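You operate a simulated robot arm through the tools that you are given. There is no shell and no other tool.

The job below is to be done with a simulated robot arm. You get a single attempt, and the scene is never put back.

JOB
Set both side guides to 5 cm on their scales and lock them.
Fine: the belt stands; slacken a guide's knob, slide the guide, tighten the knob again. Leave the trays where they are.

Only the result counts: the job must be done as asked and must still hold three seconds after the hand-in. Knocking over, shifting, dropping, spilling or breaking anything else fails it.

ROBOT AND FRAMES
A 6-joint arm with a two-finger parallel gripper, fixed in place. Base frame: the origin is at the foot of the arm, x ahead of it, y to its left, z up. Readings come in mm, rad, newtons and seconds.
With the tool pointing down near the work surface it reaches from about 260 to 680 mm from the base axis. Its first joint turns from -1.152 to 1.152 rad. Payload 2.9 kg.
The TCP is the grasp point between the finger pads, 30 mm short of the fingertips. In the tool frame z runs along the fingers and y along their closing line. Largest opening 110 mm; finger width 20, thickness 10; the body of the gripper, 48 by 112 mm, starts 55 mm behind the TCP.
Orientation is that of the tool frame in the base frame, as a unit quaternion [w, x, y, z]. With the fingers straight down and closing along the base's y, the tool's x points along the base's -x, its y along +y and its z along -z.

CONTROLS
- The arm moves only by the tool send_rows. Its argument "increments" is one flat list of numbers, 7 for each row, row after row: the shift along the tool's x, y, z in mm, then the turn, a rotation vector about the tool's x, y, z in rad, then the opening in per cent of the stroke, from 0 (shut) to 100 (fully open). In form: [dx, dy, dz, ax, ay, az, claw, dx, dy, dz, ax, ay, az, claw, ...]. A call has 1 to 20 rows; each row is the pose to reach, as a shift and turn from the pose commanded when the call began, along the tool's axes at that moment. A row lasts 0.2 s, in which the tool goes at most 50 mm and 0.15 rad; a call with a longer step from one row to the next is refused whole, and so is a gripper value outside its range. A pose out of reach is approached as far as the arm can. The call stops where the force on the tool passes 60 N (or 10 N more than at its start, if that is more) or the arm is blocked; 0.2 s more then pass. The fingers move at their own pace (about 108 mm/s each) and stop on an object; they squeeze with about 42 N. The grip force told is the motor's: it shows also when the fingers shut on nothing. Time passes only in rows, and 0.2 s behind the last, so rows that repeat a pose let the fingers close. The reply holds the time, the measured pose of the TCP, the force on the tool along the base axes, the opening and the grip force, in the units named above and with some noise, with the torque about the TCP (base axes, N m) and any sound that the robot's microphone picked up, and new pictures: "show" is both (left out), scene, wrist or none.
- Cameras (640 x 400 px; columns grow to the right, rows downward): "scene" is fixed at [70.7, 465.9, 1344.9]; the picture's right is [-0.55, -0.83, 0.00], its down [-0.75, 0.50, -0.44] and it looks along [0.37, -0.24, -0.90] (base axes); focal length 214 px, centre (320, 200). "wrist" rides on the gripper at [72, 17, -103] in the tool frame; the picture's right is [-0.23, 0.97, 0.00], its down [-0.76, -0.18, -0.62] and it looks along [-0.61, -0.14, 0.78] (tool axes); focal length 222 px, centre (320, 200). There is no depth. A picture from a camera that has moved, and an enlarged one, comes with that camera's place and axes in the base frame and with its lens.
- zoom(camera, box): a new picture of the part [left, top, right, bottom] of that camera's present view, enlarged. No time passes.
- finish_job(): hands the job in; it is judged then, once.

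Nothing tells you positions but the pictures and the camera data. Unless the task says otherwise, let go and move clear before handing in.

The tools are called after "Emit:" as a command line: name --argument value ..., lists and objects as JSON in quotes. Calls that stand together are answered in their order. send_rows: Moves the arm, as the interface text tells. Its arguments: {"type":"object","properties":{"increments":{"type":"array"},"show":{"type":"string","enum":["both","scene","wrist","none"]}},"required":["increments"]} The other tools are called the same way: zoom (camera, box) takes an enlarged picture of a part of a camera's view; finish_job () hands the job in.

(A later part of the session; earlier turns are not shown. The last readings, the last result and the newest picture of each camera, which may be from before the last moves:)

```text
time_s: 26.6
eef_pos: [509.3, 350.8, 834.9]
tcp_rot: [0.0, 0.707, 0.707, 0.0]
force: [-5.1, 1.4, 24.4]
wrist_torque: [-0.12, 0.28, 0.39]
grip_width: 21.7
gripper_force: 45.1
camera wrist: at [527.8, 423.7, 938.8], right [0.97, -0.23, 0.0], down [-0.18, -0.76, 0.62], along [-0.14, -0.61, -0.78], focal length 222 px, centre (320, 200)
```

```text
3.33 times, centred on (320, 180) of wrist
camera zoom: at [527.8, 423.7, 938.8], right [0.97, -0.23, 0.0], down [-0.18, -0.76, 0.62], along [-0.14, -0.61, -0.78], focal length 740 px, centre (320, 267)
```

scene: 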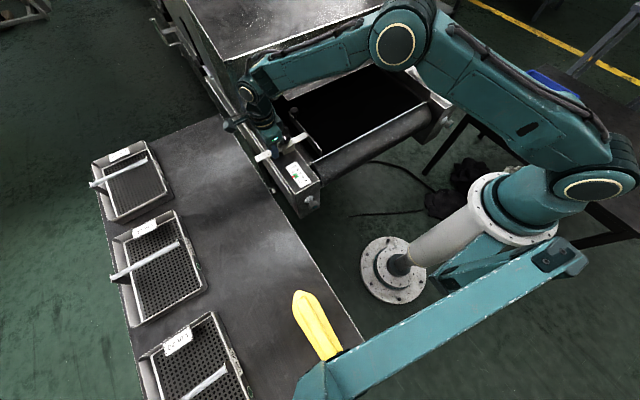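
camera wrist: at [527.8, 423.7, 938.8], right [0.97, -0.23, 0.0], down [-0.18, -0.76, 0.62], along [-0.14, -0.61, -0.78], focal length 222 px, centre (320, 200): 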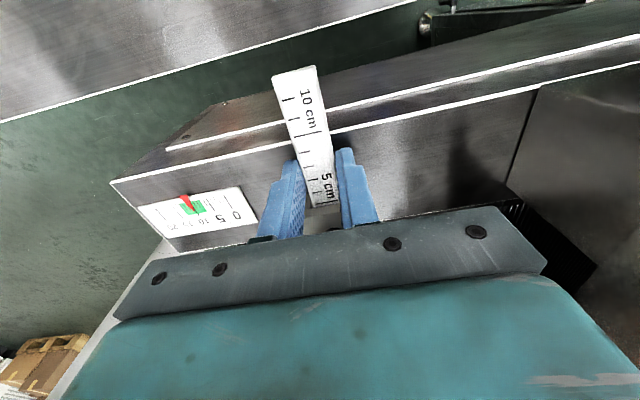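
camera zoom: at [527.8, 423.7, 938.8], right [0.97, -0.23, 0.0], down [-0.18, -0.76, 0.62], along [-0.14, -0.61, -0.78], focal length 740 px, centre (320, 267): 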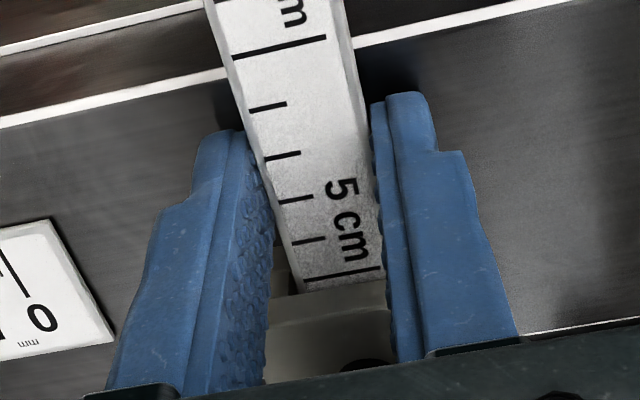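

The 5 tick is now 2–3 mm short of the block edge. I'll move 2.8 mm more and look again.

Emit:
send_rows --increments '[-1.5, 0, 0, 0, 0, 0, 0, -3, 0, 0, 0, 0, 0, 0, -3, 0, 0, 0, 0, 0, 0]' --show "wrist"

Emit:
zoom --camera "wrist" --box '[290, 170, 360, 230]'

```text
time_s: 27.4
eef_pos: [510.6, 346.7, 834.6]
tcp_rot: [0.0, 0.708, 0.706, 0.001]
force: [-3.2, 2.3, 20.6]
wrist_torque: [0.33, 0.12, 0.35]
grip_width: 21.6
gripper_force: 45.0
camera wrist: at [527.8, 420.9, 938.7], right [0.97, -0.23, 0.0], down [-0.18, -0.76, 0.62], along [-0.14, -0.61, -0.78], focal length 222 px, centre (320, 200)
```

wrist: 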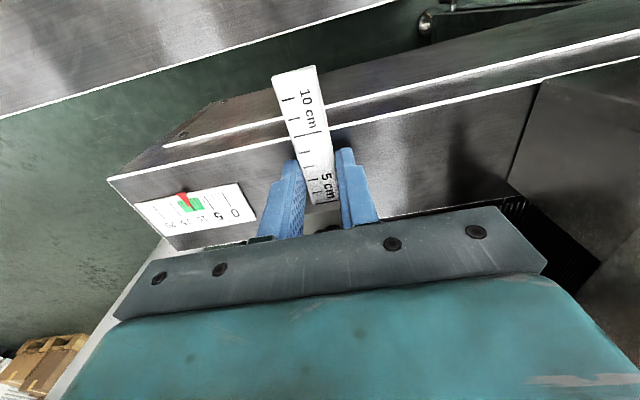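

```text
6.67 times, centred on (325, 200) of wrist
camera zoom: at [527.8, 420.9, 938.7], right [0.97, -0.23, 0.0], down [-0.18, -0.76, 0.62], along [-0.14, -0.61, -0.78], focal length 1481 px, centre (287, 200)
```

zoom: 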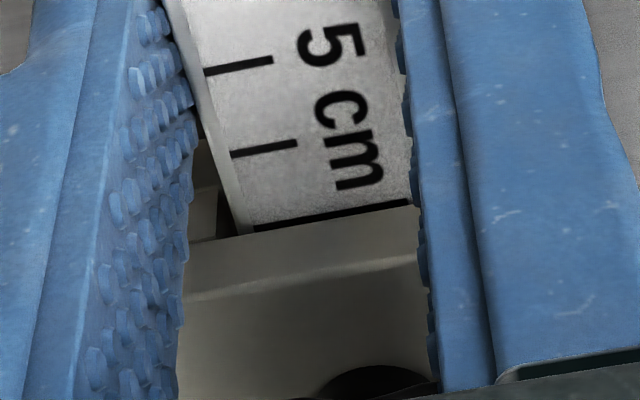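

The 5 cm tick is now right at the block's outer edge. I'll release the bar gently, rise and check it again.

Emit:
send_rows --increments '[0, 0, 0, 0, 0, 0, 30, 0, 0, 0, 0, 0, 0, 40, 0, 0, 0, 0, 0, 0, 40, 0, 0, -15, 0, 0, 0, 40, 0, 0, -35, 0, 0, 0, 60, 0, 0, -60, 0, 0, 0, 60, 0, 0, -80, 0, 0, 0, 100]' --show "both"

Emit:
zoom --camera "wrist" --box '[280, 100, 400, 220]'

Emit:
zoom --camera "scene" --box '[230, 100, 310, 170]'

```text
time_s: 29.0
eef_pos: [509.0, 346.9, 913.9]
tcp_rot: [0.0, 0.708, 0.706, 0.0]
force: [0.7, 0.1, -0.7]
wrist_torque: [-0.03, 0.01, 0.02]
grip_width: 110.1
gripper_force: 0.0
camera wrist: at [526.9, 420.9, 1018.6], right [0.97, -0.23, 0.0], down [-0.18, -0.76, 0.62], along [-0.14, -0.61, -0.78], focal length 222 px, centre (320, 200)
```

scene: 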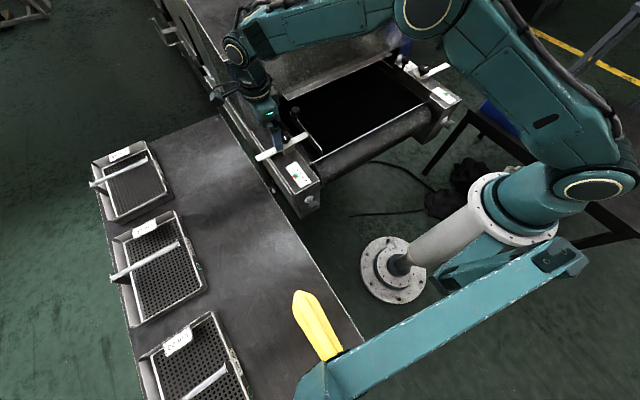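
wrist: 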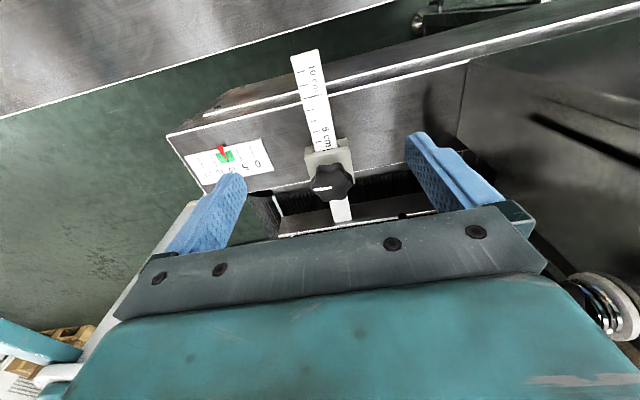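

```text
3.33 times, centred on (340, 160) of wrist
camera zoom: at [526.9, 420.9, 1018.6], right [0.97, -0.23, 0.0], down [-0.18, -0.76, 0.62], along [-0.14, -0.61, -0.78], focal length 740 px, centre (253, 333)
```

zoom: 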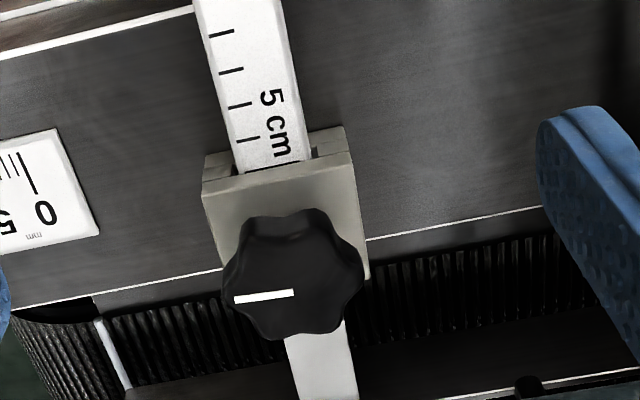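

```text
5.71 times, centred on (270, 135) of scene
camera zoom: at [70.7, 465.9, 1344.9], right [-0.55, -0.83, 0.0], down [-0.75, 0.5, -0.44], along [0.37, -0.24, -0.9], focal length 1226 px, centre (606, 571)
```

zoom: 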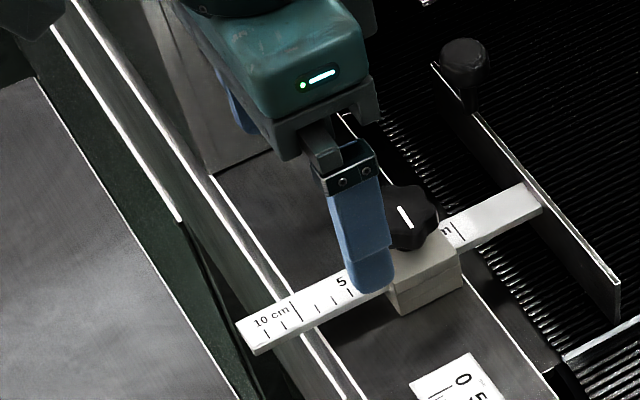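

I'll take an enlarged picture of the block edge to verify the reading.

Emit:
zoom --camera "wrist" --box '[312, 120, 352, 160]'

```text
10.00 times, centred on (332, 140) of wrist
camera zoom: at [526.9, 420.9, 1018.6], right [0.97, -0.23, 0.0], down [-0.18, -0.76, 0.62], along [-0.14, -0.61, -0.78], focal length 2221 px, centre (200, 800)
```

zoom: 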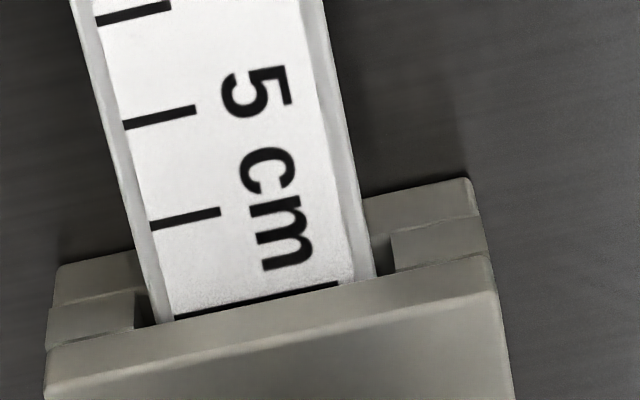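

The 5 cm tick sits exactly at the block face, so the left guide reads 5.0. Now I'll go back above the knob with yaw near +8° so I can tighten it clockwise.

Emit:
send_rows --increments '[-4, 0, 0, 0, 0, -0.14, 100, -8, 0, 0, 0, 0, -0.285, 100, -12, 0, 0, 0, 0, -0.43, 100, -16, 0, 0, 0, 0, -0.57, 100, -20, 0, 0, 0, 0, -0.71, 100, -24, 0, 0, 0, 0, -0.855, 100, -28, 0, 0, 0, 0, -1.0, 100, -32, 0, 0, 0, 0, -1.14, 100, -35, 0, 0, 0, 0, -1.28, 100, -37, 0.5, 0, 0, 0, -1.42, 80, -39, 1, 3, 0, 0, -1.565, 60, -41, 1, 6, 0, 0, -1.71, 60]' --show "wrist"

Emit:
zoom --camera "wrist" --box '[220, 100, 420, 240]'

```text
time_s: 31.6
eef_pos: [510.7, 305.9, 908.6]
tcp_rot: [0.0, -0.07, 0.998, 0.0]
force: [0.0, -0.6, 0.0]
wrist_torque: [0.02, 0.0, -0.02]
grip_width: 66.0
gripper_force: 0.0
camera wrist: at [438.0, 314.1, 1012.6], right [0.09, 1.0, 0.0], down [0.78, -0.07, 0.62], along [0.62, -0.06, -0.78], focal length 222 px, centre (320, 200)
```

wrist: 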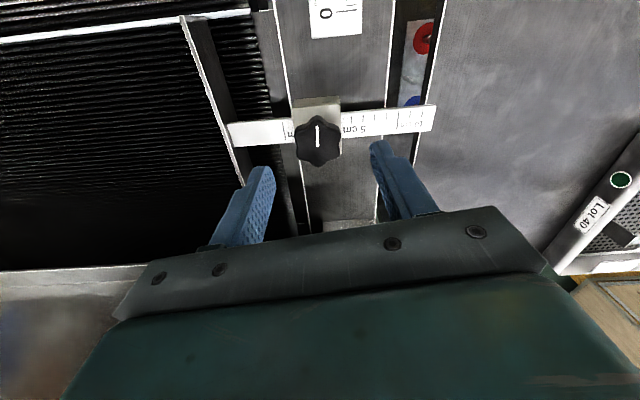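

```text
2.86 times, centred on (320, 170) of wrist
camera zoom: at [438.0, 314.1, 1012.6], right [0.09, 1.0, 0.0], down [0.78, -0.07, 0.62], along [0.62, -0.06, -0.78], focal length 635 px, centre (320, 286)
```

zoom: 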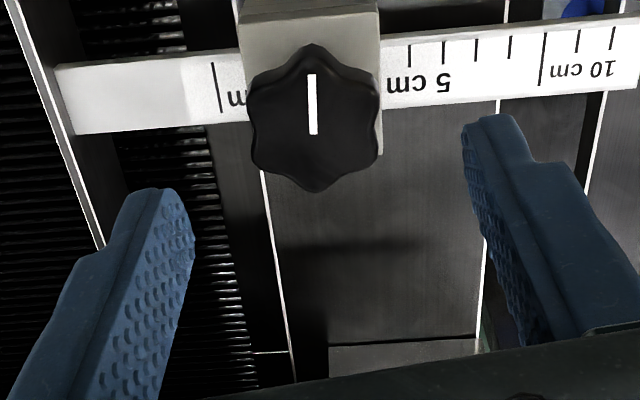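

Aligned over the knob. I'll descend, grip it and turn clockwise.

Emit:
send_rows --increments '[0, 0, 12, 0, 0, 0, 60, 0, -0.4, 24, 0, 0, 0, 60, 0, -0.4, 36, 0, 0, 0, 55, 0, -0.4, 44, 0, 0, 0, 55, 0, -0.4, 48, 0, 0, 0, 50, 0, -0.4, 48, 0, 0, 0, 30, 0, -0.4, 48, 0, 0, 0, 0, 0, -0.4, 48, 0, 0, 0, 0, 0, -0.4, 48, 0, 0, 0, 0]' --show "wrist"

Emit:
zoom --camera "wrist" --box '[220, 100, 420, 240]'

```text
time_s: 33.6
eef_pos: [511.7, 304.4, 860.2]
tcp_rot: [-0.001, -0.068, 0.998, -0.001]
force: [1.3, -13.2, 2.5]
wrist_torque: [-0.29, 0.24, 0.03]
grip_width: 35.1
gripper_force: 45.1
camera wrist: at [438.2, 313.2, 963.8], right [0.09, 1.0, 0.0], down [0.78, -0.07, 0.62], along [0.62, -0.06, -0.78], focal length 222 px, centre (320, 200)
```

wrist: 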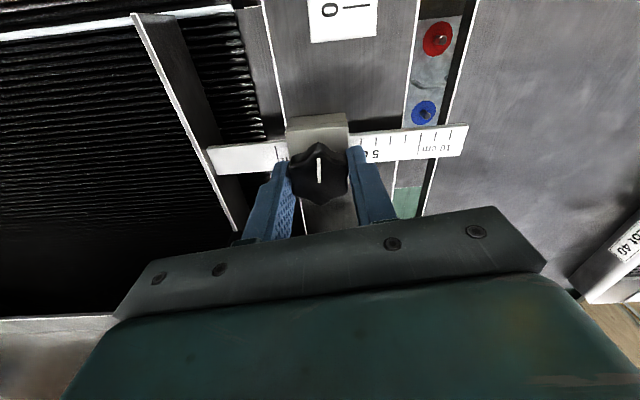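

```text
2.86 times, centred on (320, 170) of wrist
camera zoom: at [438.2, 313.2, 963.8], right [0.09, 1.0, 0.0], down [0.78, -0.07, 0.62], along [0.62, -0.06, -0.78], focal length 635 px, centre (320, 286)
```

zoom: 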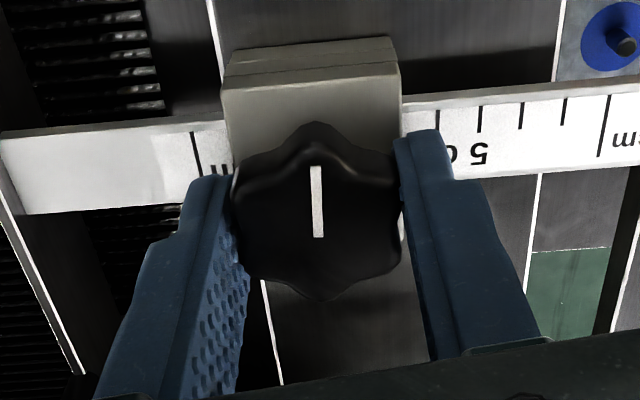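

Gripped. I'll tighten clockwise by about 1.5 rad and watch the torque.

Emit:
send_rows --increments '[1.2, -1.2, 0, 0, 0, 0, 0, 1.2, -1.2, 0, 0, 0, 0.12, 0, 1.2, -1.2, 0, 0, 0, 0.24, 0, 1.2, -1.2, 0, 0, 0, 0.36, 0, 1.2, -1.2, 0, 0, 0, 0.48, 0, 1.2, -1.2, 0, 0, 0, 0.6, 0, 1.2, -1.2, 0, 0, 0, 0.72, 0, 1.2, -1.2, 0, 0, 0, 0.84, 0, 1.2, -1.2, 0, 0, 0, 0.96, 0, 1.2, -1.2, 0, 0, 0, 1.08, 0, 1.2, -1.2, 0, 0, 0, 1.2, 0, 1.2, -1.2, 0, 0, 0, 1.32, 0, 1.2, -1.2, 0, 0, 0, 1.44, 0]' --show "wrist"

Emit:
zoom --camera "wrist" --box '[220, 100, 420, 240]'

```text
time_s: 36.4
eef_pos: [509.8, 304.2, 859.8]
tcp_rot: [-0.001, 0.608, 0.794, -0.001]
force: [5.6, -18.7, -8.9]
wrist_torque: [0.47, 0.03, 0.0]
grip_width: 35.2
gripper_force: 44.6
camera wrist: at [508.9, 379.5, 963.8], right [1.0, 0.04, 0.0], down [0.03, -0.78, 0.62], along [0.02, -0.62, -0.78], focal length 222 px, centre (320, 200)
```

wrist: 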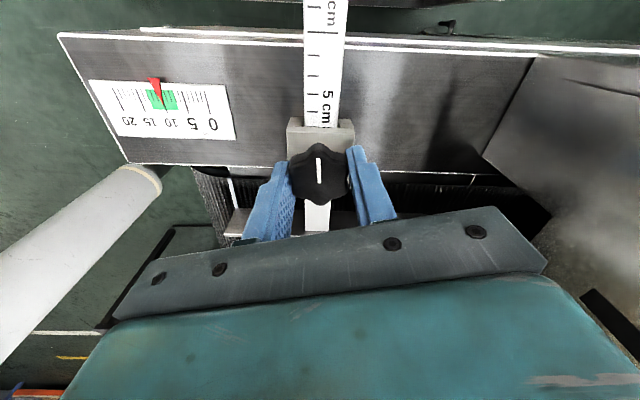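

```text
2.86 times, centred on (320, 170) of wrist
camera zoom: at [508.9, 379.5, 963.8], right [1.0, 0.04, 0.0], down [0.03, -0.78, 0.62], along [0.02, -0.62, -0.78], focal length 635 px, centre (320, 286)
```

zoom: 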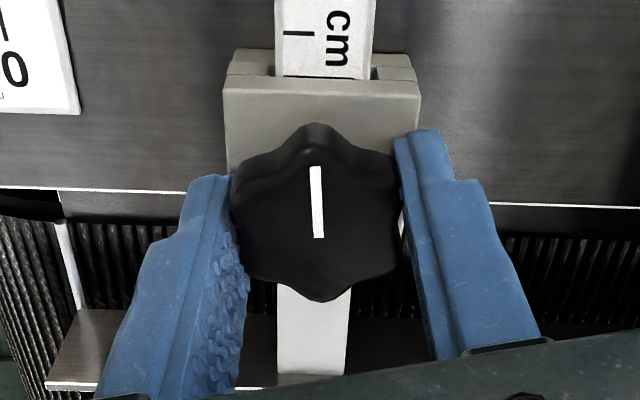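

The knob has turned back with the gripper. I'll keep going clockwise until the torque rises or the grip slips.

Emit:
send_rows --increments '[0, 0, 0, 0, 0, 0.1, 0, 0, 0, 0, 0, 0, 0.2, 0]' --show "none"

Emit:
send_rows --increments '[0, 0, 0, 0, 0, 0.1, 0, 0, 0, 0, 0, 0, 0.15, 0]' --show "wrist"

Emit:
zoom --camera "wrist" --box '[220, 100, 420, 240]'

```text
time_s: 37.0
eef_pos: [509.7, 305.7, 860.1]
tcp_rot: [0.0, 0.682, 0.731, -0.002]
force: [3.1, -10.4, -11.9]
wrist_torque: [-0.59, 0.15, 0.46]
grip_width: 35.5
gripper_force: 45.1
```

```text
time_s: 37.6
eef_pos: [510.1, 307.2, 861.4]
tcp_rot: [0.0, 0.734, 0.68, 0.001]
force: [-2.2, 3.8, -9.6]
wrist_torque: [0.37, -0.1, 0.38]
grip_width: 35.4
gripper_force: 45.4
camera wrist: at [533.6, 378.9, 964.9], right [0.95, -0.3, 0.0], down [-0.24, -0.75, 0.62], along [-0.19, -0.59, -0.78], focal length 222 px, centre (320, 200)
```

wrist: 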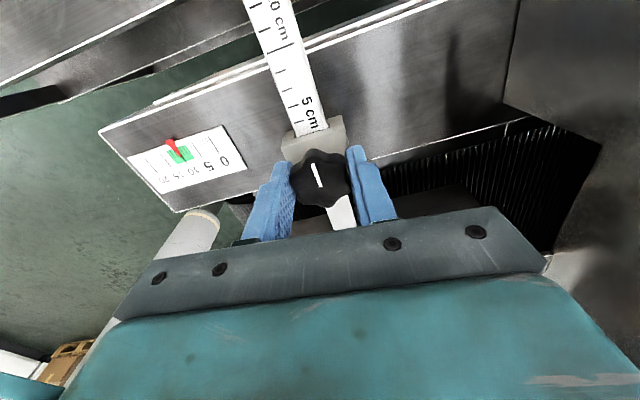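

```text
2.86 times, centred on (320, 170) of wrist
camera zoom: at [533.6, 378.9, 964.9], right [0.95, -0.3, 0.0], down [-0.24, -0.75, 0.62], along [-0.19, -0.59, -0.78], focal length 635 px, centre (320, 286)
```

zoom: 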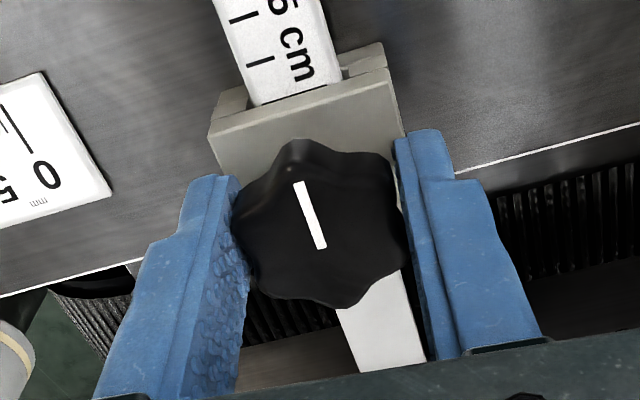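

The knob hit its stop, pointing along the bar as it was at the start. I'll release without back-turning, rise and verify.

Emit:
send_rows --increments '[0, 0, 0, 0, 0, 0, 45, 0, 0, 0, 0, 0, 0, 50, 0, 0, -10, 0, 0, 0, 55, 0, 0, -25, 0, 0, 0, 55, 0, 0, -45, 0, 0, 0, 60, 0, 0, -65, 0, 0, 0, 100, 40, 0, -85, 0, 0, 0, 100]' --show "both"

Emit:
zoom --camera "wrist" --box '[250, 80, 390, 220]'

Emit:
zoom --camera "scene" --box '[230, 100, 330, 180]'

```text
time_s: 39.2
eef_pos: [514.0, 344.3, 944.4]
tcp_rot: [0.0, 0.736, 0.677, 0.0]
force: [-0.4, 0.2, 0.4]
wrist_torque: [0.03, 0.01, -0.01]
grip_width: 110.0
gripper_force: 0.1
camera wrist: at [537.7, 415.6, 1048.7], right [0.95, -0.31, 0.0], down [-0.24, -0.74, 0.62], along [-0.19, -0.59, -0.78], focal length 222 px, centre (320, 200)
```

scene: 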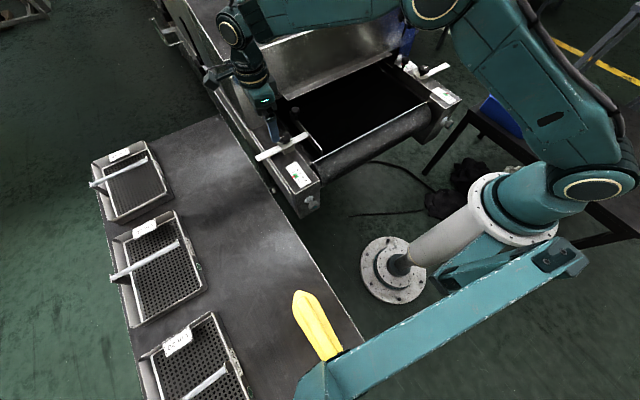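
wrist: 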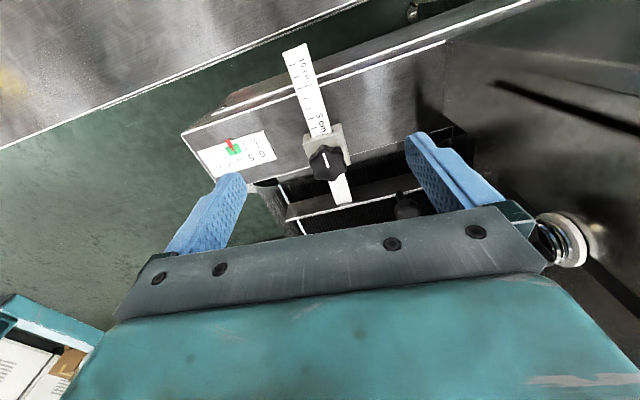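

```text
2.86 times, centred on (320, 150) of wrist
camera zoom: at [537.7, 415.6, 1048.7], right [0.95, -0.31, 0.0], down [-0.24, -0.74, 0.62], along [-0.19, -0.59, -0.78], focal length 635 px, centre (320, 343)
```

zoom: 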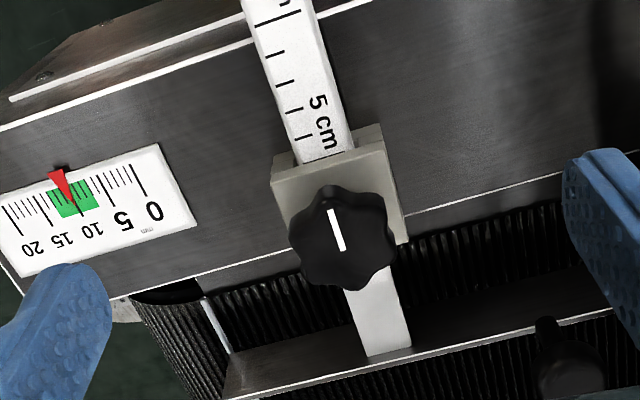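

```text
5.00 times, centred on (280, 140) of scene
camera zoom: at [70.8, 465.9, 1344.9], right [-0.55, -0.83, 0.0], down [-0.75, 0.5, -0.44], along [0.37, -0.24, -0.9], focal length 1072 px, centre (520, 500)
```

zoom: 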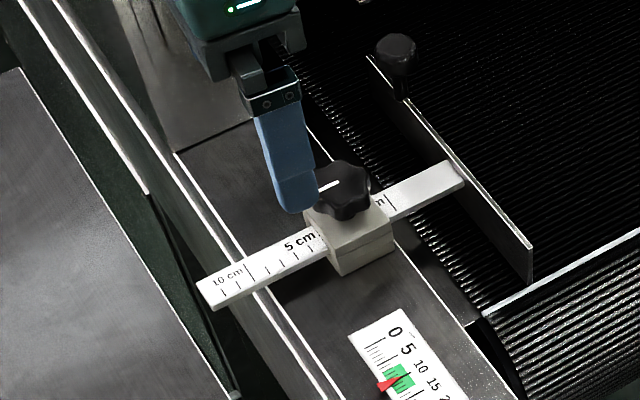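

Emit:
zoom --camera "wrist" --box '[300, 115, 350, 165]'

```text
8.00 times, centred on (325, 140) of wrist
camera zoom: at [537.7, 415.6, 1048.7], right [0.95, -0.31, 0.0], down [-0.24, -0.74, 0.62], along [-0.19, -0.59, -0.78], focal length 1777 px, centre (280, 680)
```

zoom: 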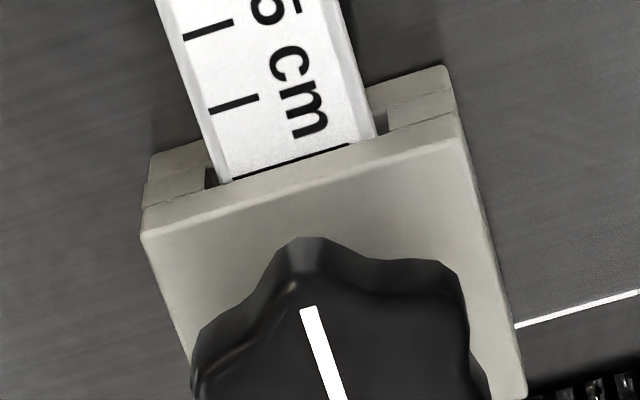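

The left guide is locked at 5.0 cm. Now I'll cross over the belt to the right guide at the same height.

Emit:
send_rows --increments '[-47, 2.8, -10, 0, 0, 0, 100, -95, 5.7, -20, 0, 0, -0.05, 100, -143, 8.5, -20, 0, 0, -0.1, 100, -190, 11.4, -20, 0, 0, -0.15, 100, -238, 14.2, -20, 0, 0, -0.2, 100, -286, 17, -20, 0, 0, -0.22, 100, -333, 19.9, -20, 0, 0, -0.22, 100, -381, 22.7, -20, 0, 0, -0.22, 100, -429, 25.6, -20, 0, 0, -0.22, 100, -477, 28.4, -20, 0, 0, -0.22, 100, -525, 31.3, -20, 0, 0, -0.22, 100, -573, 34.1, -20, 0, 0, -0.22, 100]' --show "both"

Emit:
zoom --camera "wrist" --box '[220, 60, 420, 220]'

```text
time_s: 41.8
eef_pos: [500.7, -227.6, 963.2]
tcp_rot: [0.0, 0.656, 0.755, 0.0]
force: [0.6, -0.3, -0.6]
wrist_torque: [0.02, 0.0, -0.01]
grip_width: 110.1
gripper_force: 0.1
camera wrist: at [508.3, -153.1, 1067.3], right [1.0, -0.09, 0.0], down [-0.07, -0.78, 0.62], along [-0.06, -0.62, -0.78], focal length 222 px, centre (320, 200)
```

scene: 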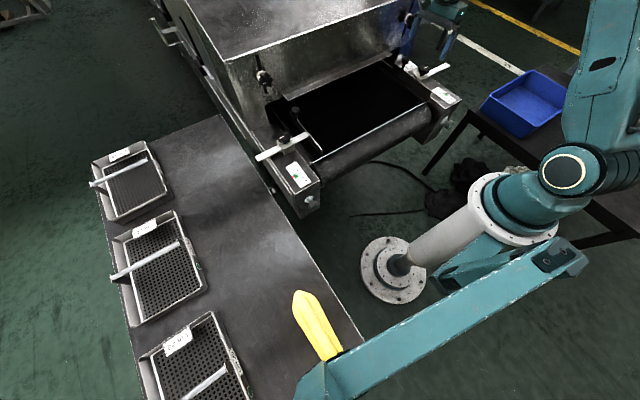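
wrist: 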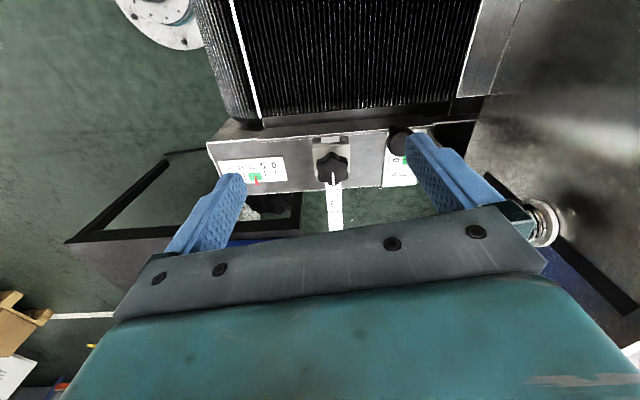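

```text
2.50 times, centred on (320, 140) of wrist
camera zoom: at [508.3, -153.1, 1067.3], right [1.0, -0.09, 0.0], down [-0.07, -0.78, 0.62], along [-0.06, -0.62, -0.78], focal length 555 px, centre (320, 350)
```

zoom: 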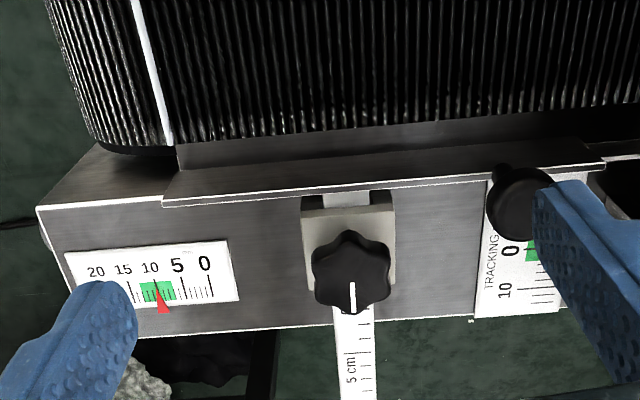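

The right knob is at about (511, -284, 845), with the same layout and its line pointing outward. I'll move above it.

Emit:
send_rows --increments '[-20, 0.6, 10, 0, 0, 0, 100, -40, 1.2, 25, 0, 0, 0, 100, -57.2, 1.9, 40, 0, 0, 0, 80, -57.2, 1.9, 56, 0, 0, 0, 60]' --show "wrist"

Emit:
zoom --camera "wrist" --box '[220, 100, 420, 240]'

```text
time_s: 42.8
eef_pos: [509.6, -286.5, 907.2]
tcp_rot: [0.0, 0.656, 0.755, 0.0]
force: [0.1, -1.1, 0.9]
wrist_torque: [0.0, -0.01, -0.01]
grip_width: 66.0
gripper_force: 0.0
camera wrist: at [517.7, -211.8, 1012.7], right [1.0, -0.09, 0.0], down [-0.07, -0.78, 0.62], along [-0.06, -0.62, -0.78], focal length 222 px, centre (320, 200)
```

wrist: 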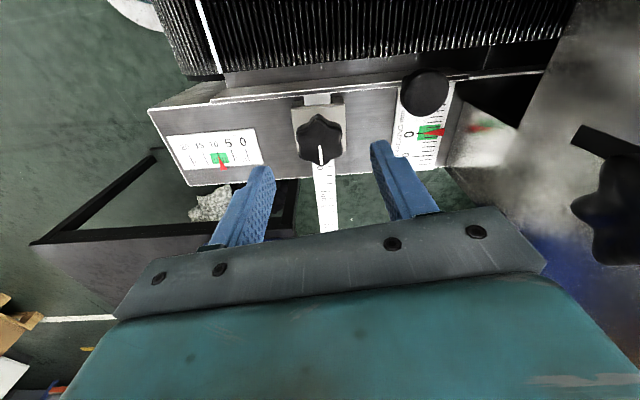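

```text
2.86 times, centred on (320, 170) of wrist
camera zoom: at [517.7, -211.8, 1012.7], right [1.0, -0.09, 0.0], down [-0.07, -0.78, 0.62], along [-0.06, -0.62, -0.78], focal length 635 px, centre (320, 286)
```

zoom: 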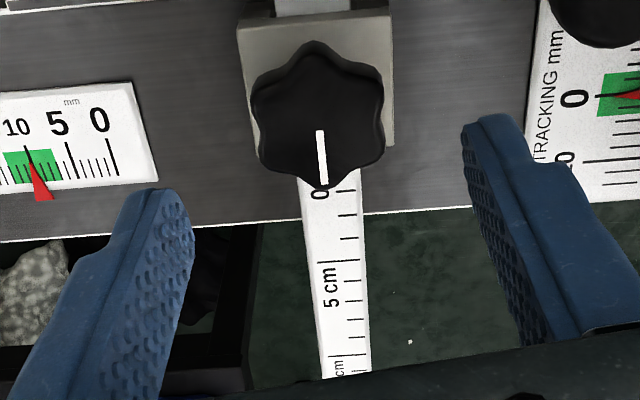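

Centred to within about 1 mm. I'll descend and grip the right knob.

Emit:
send_rows --increments '[1, -0.6, 12, 0, 0, 0, 60, 1, -0.6, 24, 0, 0, 0, 60, 1, -0.6, 36, 0, 0, 0, 55, 1, -0.6, 43, 0, 0, 0, 55, 1, -0.6, 47, 0, 0, 0, 50, 1, -0.6, 47, 0, 0, 0, 30, 1, -0.6, 47, 0, 0, 0, 0, 1, -0.6, 47, 0, 0, 0, 0, 1, -0.6, 47, 0, 0, 0, 0]' --show "wrist"

Emit:
zoom --camera "wrist" --box '[220, 100, 420, 240]'

```text
time_s: 44.8
eef_pos: [510.2, -284.4, 862.5]
tcp_rot: [0.0, 0.656, 0.754, 0.0]
force: [0.8, 0.7, -0.3]
wrist_torque: [-0.05, 0.02, 0.02]
grip_width: 35.2
gripper_force: 44.4
camera wrist: at [517.6, -209.1, 966.7], right [1.0, -0.09, 0.0], down [-0.07, -0.78, 0.62], along [-0.06, -0.62, -0.78], focal length 222 px, centre (320, 200)
```

wrist: 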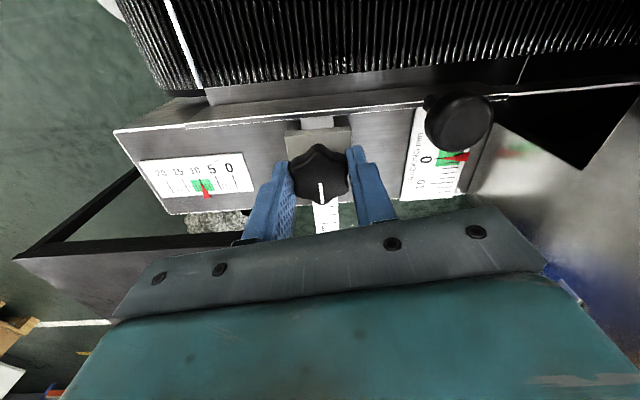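

```text
2.86 times, centred on (320, 170) of wrist
camera zoom: at [517.6, -209.1, 966.7], right [1.0, -0.09, 0.0], down [-0.07, -0.78, 0.62], along [-0.06, -0.62, -0.78], focal length 635 px, centre (320, 286)
```

zoom: 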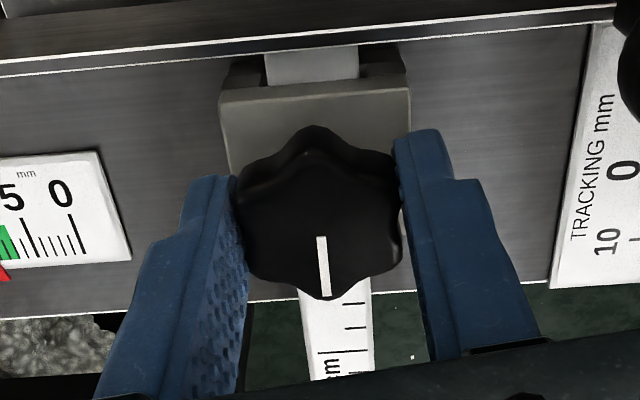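

The knob is gripped with almost no side load. I'll turn it counter-clockwise to slacken it.

Emit:
send_rows --increments '[0, 0, 0, 0, 0, -0.12, 0, 0, 0, 0, 0, 0, -0.24, 0, 0, 0, 0, 0, 0, -0.36, 0, 0, 0, 0, 0, 0, -0.48, 0, 0, 0, 0, 0, 0, -0.6, 0, 0, 0, 0, 0, 0, -0.72, 0, 0, 0, 0, 0, 0, -0.84, 0, 0, 0, 0, 0, 0, -0.96, 0, 0, 0, 0, 0, 0, -1.08, 0, 0, 0, 0, 0, 0, -1.2, 0, 0, 0, 0, 0, 0, -1.32, 0, 0, 0, 0, 0, 0, -1.44, 0]' --show "wrist"

Emit:
zoom --camera "wrist" --box '[220, 100, 420, 240]'

```text
time_s: 47.4
eef_pos: [509.9, -285.9, 862.9]
tcp_rot: [-0.001, -0.004, 1.0, 0.0]
force: [-20.9, -1.7, 11.2]
wrist_torque: [-0.08, 0.15, -0.02]
grip_width: 35.4
gripper_force: 45.5
camera wrist: at [437.8, -267.9, 966.8], right [0.22, 0.98, 0.0], down [0.76, -0.17, 0.62], along [0.61, -0.14, -0.78], focal length 222 px, centre (320, 200)
```

wrist: 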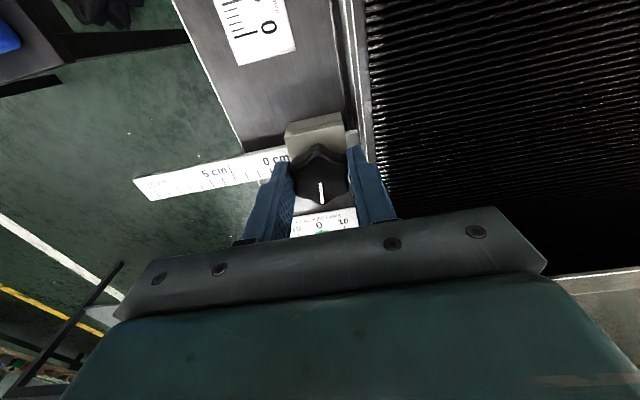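

```text
2.86 times, centred on (320, 170) of wrist
camera zoom: at [437.8, -267.9, 966.8], right [0.22, 0.98, 0.0], down [0.76, -0.17, 0.62], along [0.61, -0.14, -0.78], focal length 635 px, centre (320, 286)
```

zoom: 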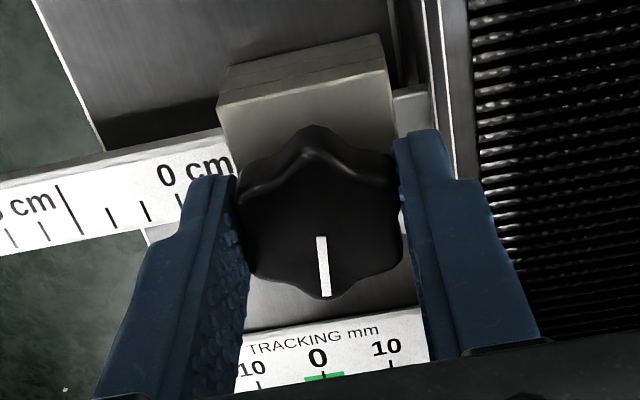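

Turning well. I'll go a little further to reach the end stop, as on the left.

Emit:
send_rows --increments '[0, 0, 0, 0, 0, -0.1, 0, 0, 0, 0, 0, 0, -0.2, 0, 0, 0, 0, 0, 0, -0.3, 0]' --show "wrist"

Emit:
zoom --camera "wrist" --box '[220, 100, 420, 240]'

```text
time_s: 48.2
eef_pos: [511.5, -285.0, 863.2]
tcp_rot: [0.002, -0.155, 0.988, 0.0]
force: [-1.9, -7.5, -4.8]
wrist_torque: [-0.3, 0.05, -0.51]
grip_width: 35.7
gripper_force: 44.7
camera wrist: at [438.2, -289.4, 966.4], right [-0.08, 1.0, 0.0], down [0.78, 0.06, 0.63], along [0.62, 0.05, -0.78], focal length 222 px, centre (320, 200)
```

wrist: 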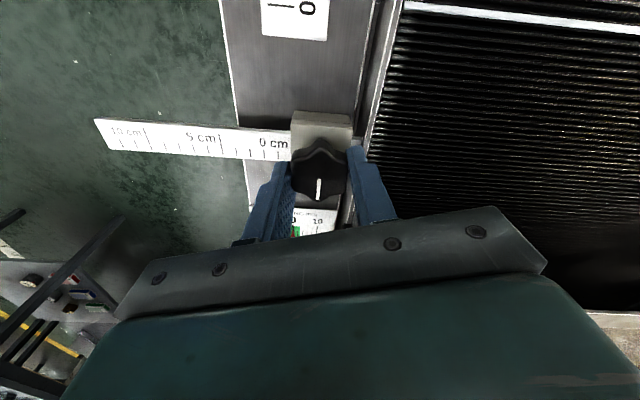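

```text
2.86 times, centred on (320, 170) of wrist
camera zoom: at [438.2, -289.4, 966.4], right [-0.08, 1.0, 0.0], down [0.78, 0.06, 0.63], along [0.62, 0.05, -0.78], focal length 635 px, centre (320, 286)
```

zoom: 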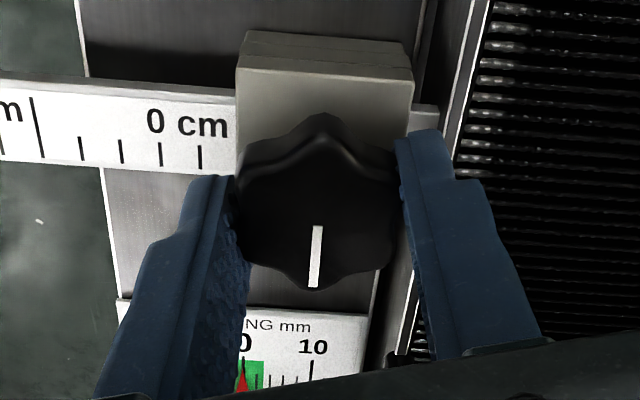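

The right knob is at its slack stop. I'll release and rise, turn to yaw +90° and go over the right bar at about y=-377.

Emit:
send_rows --increments '[0, 0, 0, 0, 0, 0.05, 0, 0, 0, 0, 0, 0, 0.1, 45, 0, 0, 0, 0, 0, 0.1, 45, 0, 0, -10, 0, 0, 0.1, 45, 0, 0, -25, 0, 0, 0.1, 45, 0, 0, -45, 0, 0, 0.1, 60]' --show "wrist"

Emit:
zoom --camera "wrist" --box '[120, 80, 400, 240]'

```text
time_s: 49.6
eef_pos: [511.0, -284.8, 908.6]
tcp_rot: [0.0, -0.104, 0.995, 0.0]
force: [0.6, 0.5, -0.2]
wrist_torque: [-0.03, 0.0, -0.01]
grip_width: 65.9
gripper_force: 0.1
camera wrist: at [436.7, -282.7, 1012.3], right [0.02, 1.0, 0.0], down [0.78, -0.02, 0.62], along [0.62, -0.01, -0.78], focal length 222 px, centre (320, 200)
```

wrist: 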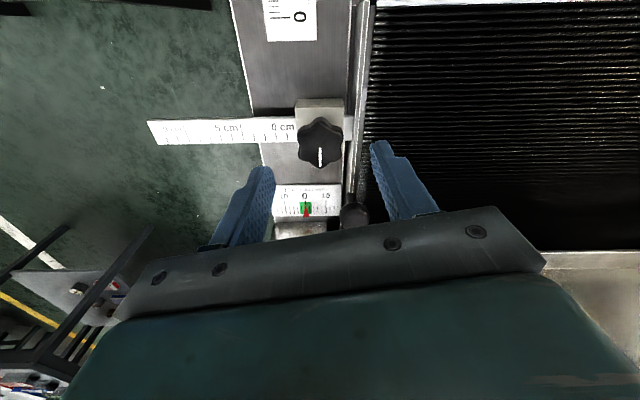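

```text
2.29 times, centred on (260, 160) of wrist
camera zoom: at [436.7, -282.7, 1012.3], right [0.02, 1.0, 0.0], down [0.78, -0.02, 0.62], along [0.62, -0.01, -0.78], focal length 508 px, centre (457, 291)
```

zoom: 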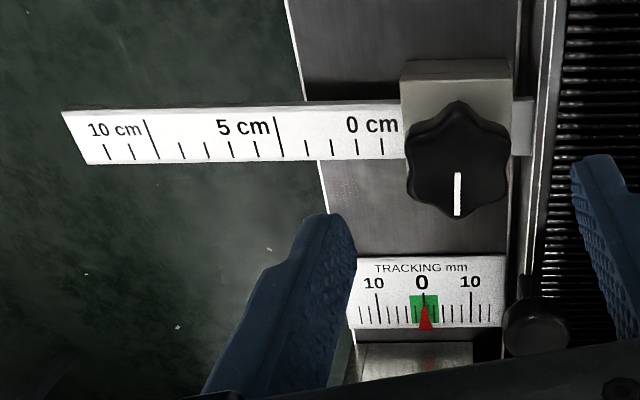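

The right scale also reads 0 at the block edge. Now I'll move over the bar with yaw +90°.

Emit:
send_rows --increments '[1.9, -9, -5, 0, 0, -0.136, 80, 3.8, -18, -5, 0, 0, -0.272, 100, 5.7, -27, -5, 0, 0, -0.408, 100, 7.6, -36, -5, 0, 0, -0.545, 100, 9.5, -45, -5, 0, 0, -0.681, 100, 11.5, -54, -5, 0, 0, -0.817, 100, 13.4, -63, -5, 0, 0, -0.954, 100, 15.3, -72, 0, 0, 0, -1.09, 100, 17.2, -81, 3, 0, 0, -1.226, 100, 19.1, -90.5, 5, 0, 0, -1.3626, 100]' --show "both"

Emit:
zoom --camera "wrist" --box '[220, 60, 420, 220]'

```text
time_s: 51.8
eef_pos: [509.9, -377.3, 903.6]
tcp_rot: [0.0, 0.708, -0.706, 0.0]
force: [0.7, 0.0, 0.1]
wrist_torque: [-0.01, -0.04, -0.02]
grip_width: 109.8
gripper_force: 0.1
camera wrist: at [494.0, -448.7, 1007.4], right [-0.97, 0.22, 0.0], down [0.18, 0.76, 0.62], along [0.14, 0.61, -0.78], focal length 222 px, centre (320, 200)
```

scene: 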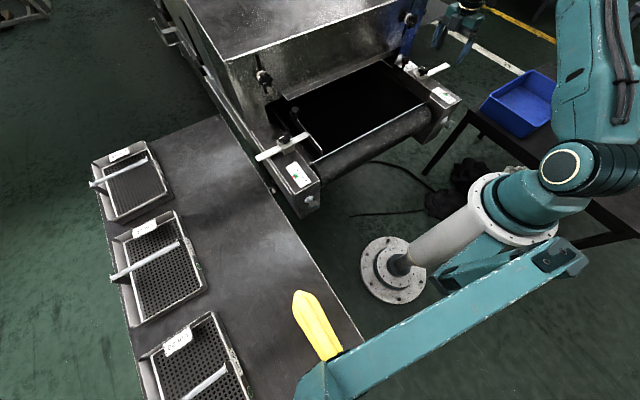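
wrist: 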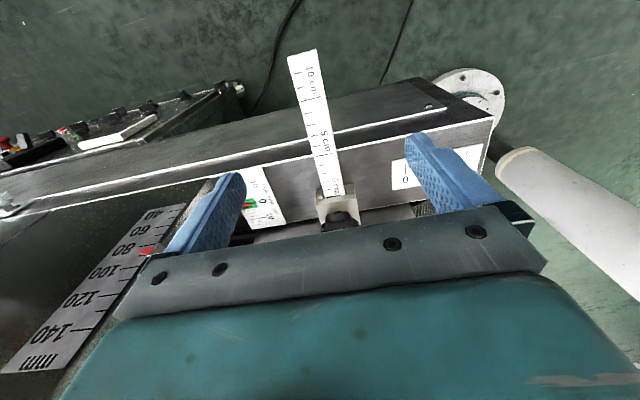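

```text
2.50 times, centred on (320, 140) of wrist
camera zoom: at [494.0, -448.7, 1007.4], right [-0.97, 0.22, 0.0], down [0.18, 0.76, 0.62], along [0.14, 0.61, -0.78], focal length 555 px, centre (320, 350)
```

zoom: 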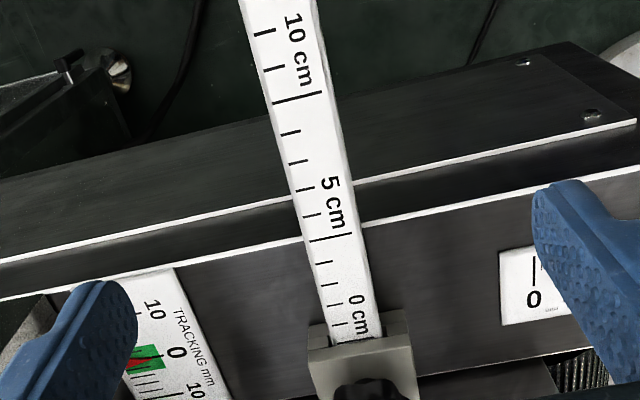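

Bar is centred between the fingers. I'll descend and grip it.

Emit:
send_rows --increments '[0, -1, 12, 0, 0, 0, 50, 0, -1, 25, 0, 0, 0, 45, 0, -1, 40, 0, 0, 0, 40, 0, -1, 55, 0, 0, 0, 40, 0, -1, 63, 0, 0, 0, 40, 0, -1, 69, 0, 0, 0, 40, 0, -1, 69, 0, 0, 0, 20, 0, -1, 69, 0, 0, 0, 0, 0, -1, 69, 0, 0, 0, 0]' --show "wrist"

Emit:
zoom --camera "wrist" --box '[250, 60, 390, 240]'

```text
time_s: 53.8
eef_pos: [509.1, -377.0, 833.8]
tcp_rot: [0.001, -0.707, 0.707, 0.001]
force: [-6.7, -0.4, -1.2]
wrist_torque: [0.15, 0.07, 0.33]
grip_width: 21.8
gripper_force: 45.5
camera wrist: at [494.3, -448.2, 938.0], right [-0.97, 0.23, 0.0], down [0.18, 0.76, 0.62], along [0.14, 0.61, -0.78], focal length 222 px, centre (320, 200)
```

wrist: 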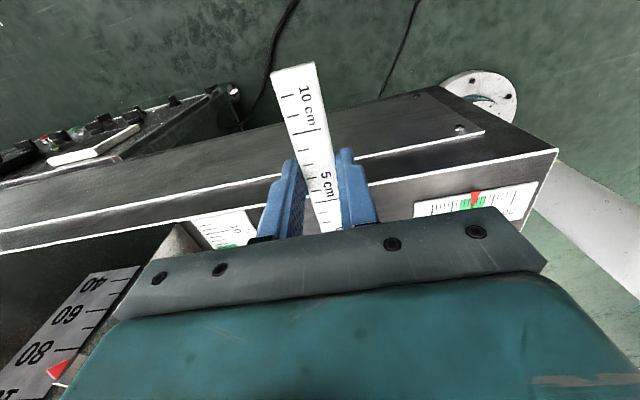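

```text
2.22 times, centred on (320, 150) of wrist
camera zoom: at [494.3, -448.2, 938.0], right [-0.97, 0.23, 0.0], down [0.18, 0.76, 0.62], along [0.14, 0.61, -0.78], focal length 494 px, centre (320, 311)
```

zoom: 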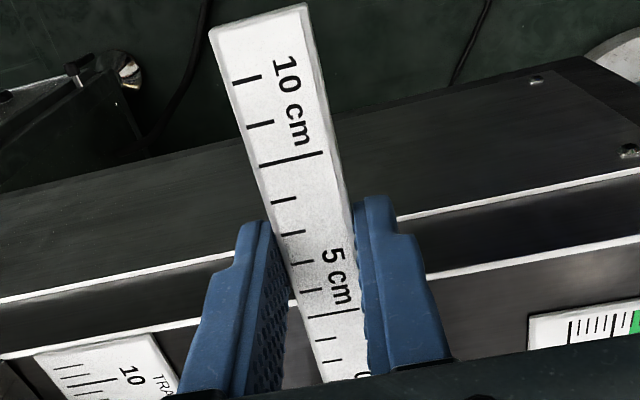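

Gripped well. I'll slide the right guide inward (+y) by 48 mm in steps.

Emit:
send_rows --increments '[-3, 0.4, 0, 0, 0, 0, 0, -8, 0.4, 0, 0, 0, 0, 0, -13, 0.4, 0, 0, 0, 0, 0, -18, 0.4, 0, 0, 0, 0, 0, -23, 0.4, 0, 0, 0, 0, 0, -28, 0.4, 0, 0, 0, 0, 0, -33, 0.4, 0, 0, 0, 0, 0, -38, 0.4, 0, 0, 0, 0, 0, -43, 0.4, 0, 0, 0, 0, 0, -48, 0.4, 0, 0, 0, 0, 0, -48, 0.4, 0, 0, 0, 0, 0]' --show "both"

Emit:
zoom --camera "wrist" --box '[290, 170, 360, 230]'

```text
time_s: 56.2
eef_pos: [510.5, -328.9, 834.6]
tcp_rot: [0.001, 0.707, -0.707, -0.002]
force: [-20.4, -2.2, 8.1]
wrist_torque: [-0.13, 0.24, 0.49]
grip_width: 21.6
gripper_force: 44.9
camera wrist: at [494.3, -400.5, 937.9], right [-0.97, 0.23, 0.0], down [0.18, 0.76, 0.62], along [0.14, 0.61, -0.78], focal length 222 px, centre (320, 200)
```

scene: 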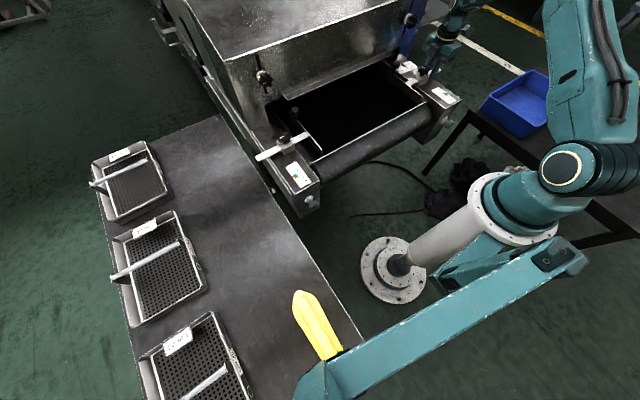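
wrist: 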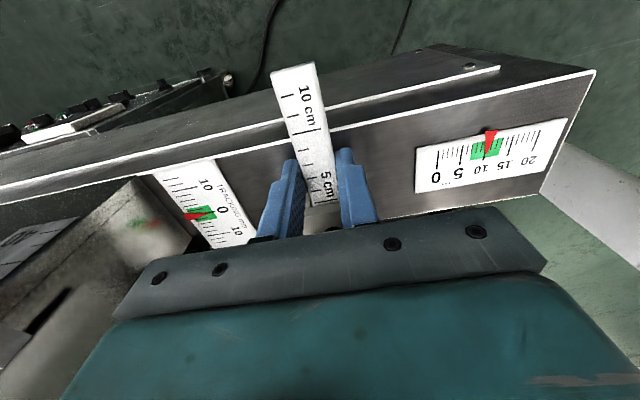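

```text
6.67 times, centred on (325, 200) of wrist
camera zoom: at [494.3, -400.5, 937.9], right [-0.97, 0.23, 0.0], down [0.18, 0.76, 0.62], along [0.14, 0.61, -0.78], focal length 1481 px, centre (287, 200)
```

zoom: 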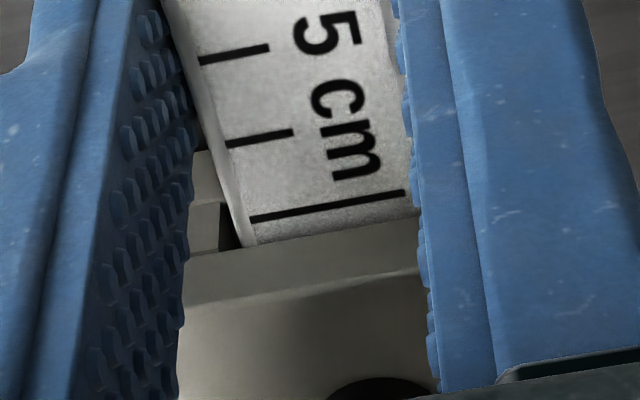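

The 5 tick is about 3.1 mm short of the block face, so I'll move that much.

Emit:
send_rows --increments '[-1.5, 0, 0, 0, 0, 0, 0, -3.1, 0, 0, 0, 0, 0, 0, -3.1, 0, 0, 0, 0, 0, 0]' --show "wrist"

Emit:
zoom --camera "wrist" --box '[290, 170, 360, 230]'

```text
time_s: 57.0
eef_pos: [510.7, -326.3, 833.4]
tcp_rot: [-0.001, -0.707, 0.707, 0.001]
force: [-23.0, -2.1, 15.1]
wrist_torque: [0.03, 0.3, 0.52]
grip_width: 21.6
gripper_force: 45.2
camera wrist: at [494.2, -398.0, 937.9], right [-0.97, 0.23, 0.0], down [0.18, 0.76, 0.62], along [0.14, 0.61, -0.78], focal length 222 px, centre (320, 200)
```

wrist: 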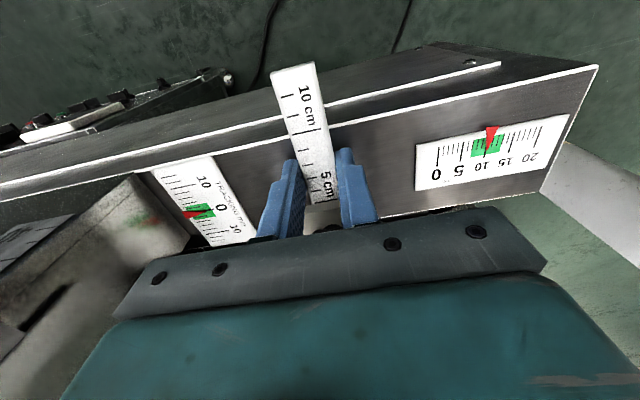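

```text
6.67 times, centred on (325, 200) of wrist
camera zoom: at [494.2, -398.0, 937.9], right [-0.97, 0.23, 0.0], down [0.18, 0.76, 0.62], along [0.14, 0.61, -0.78], focal length 1481 px, centre (287, 200)
```

zoom: 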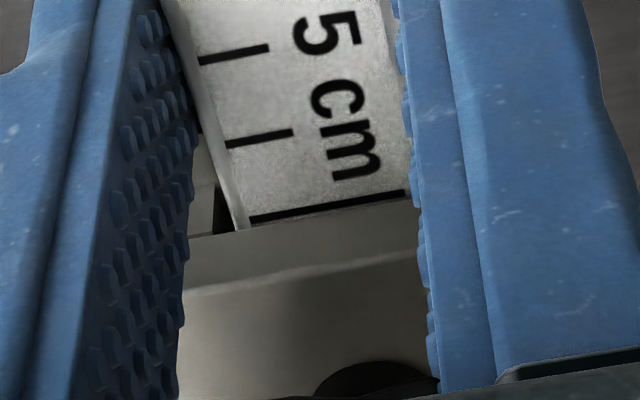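

About 0.7 mm still to go. I'll nudge it in.

Emit:
send_rows --increments '[-0.7, 0, 0, 0, 0, 0, 0, -0.7, 0, 0, 0, 0, 0, 0]' --show "wrist"

Emit:
zoom --camera "wrist" --box '[290, 170, 360, 230]'

```text
time_s: 57.6
eef_pos: [509.0, -325.1, 834.3]
tcp_rot: [0.0, -0.706, 0.708, 0.0]
force: [-20.3, -2.6, 17.0]
wrist_torque: [0.26, 0.41, 0.16]
grip_width: 21.5
gripper_force: 44.4
camera wrist: at [494.1, -397.4, 937.9], right [-0.97, 0.23, 0.0], down [0.18, 0.76, 0.62], along [0.14, 0.61, -0.78], focal length 222 px, centre (320, 200)
```

wrist: 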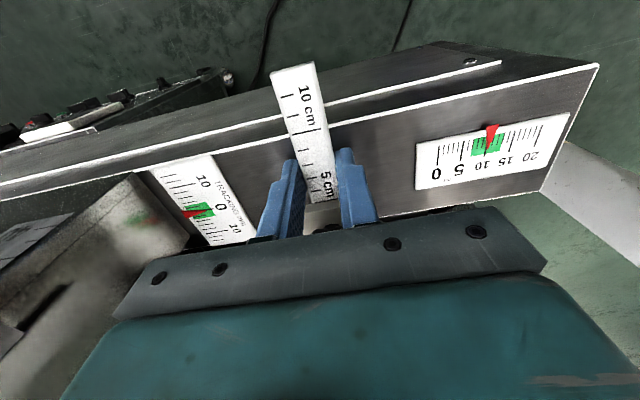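

```text
6.67 times, centred on (325, 200) of wrist
camera zoom: at [494.1, -397.4, 937.9], right [-0.97, 0.23, 0.0], down [0.18, 0.76, 0.62], along [0.14, 0.61, -0.78], focal length 1481 px, centre (287, 200)
```

zoom: 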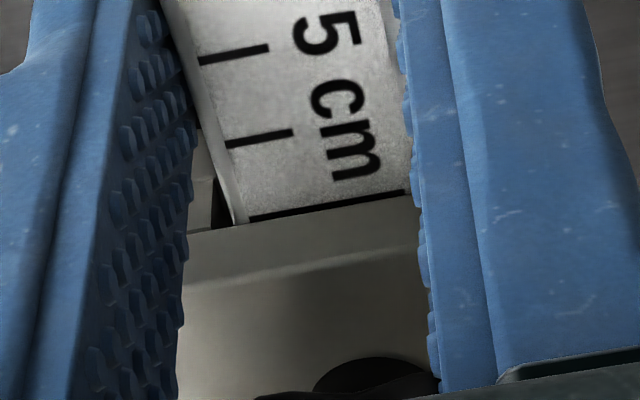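

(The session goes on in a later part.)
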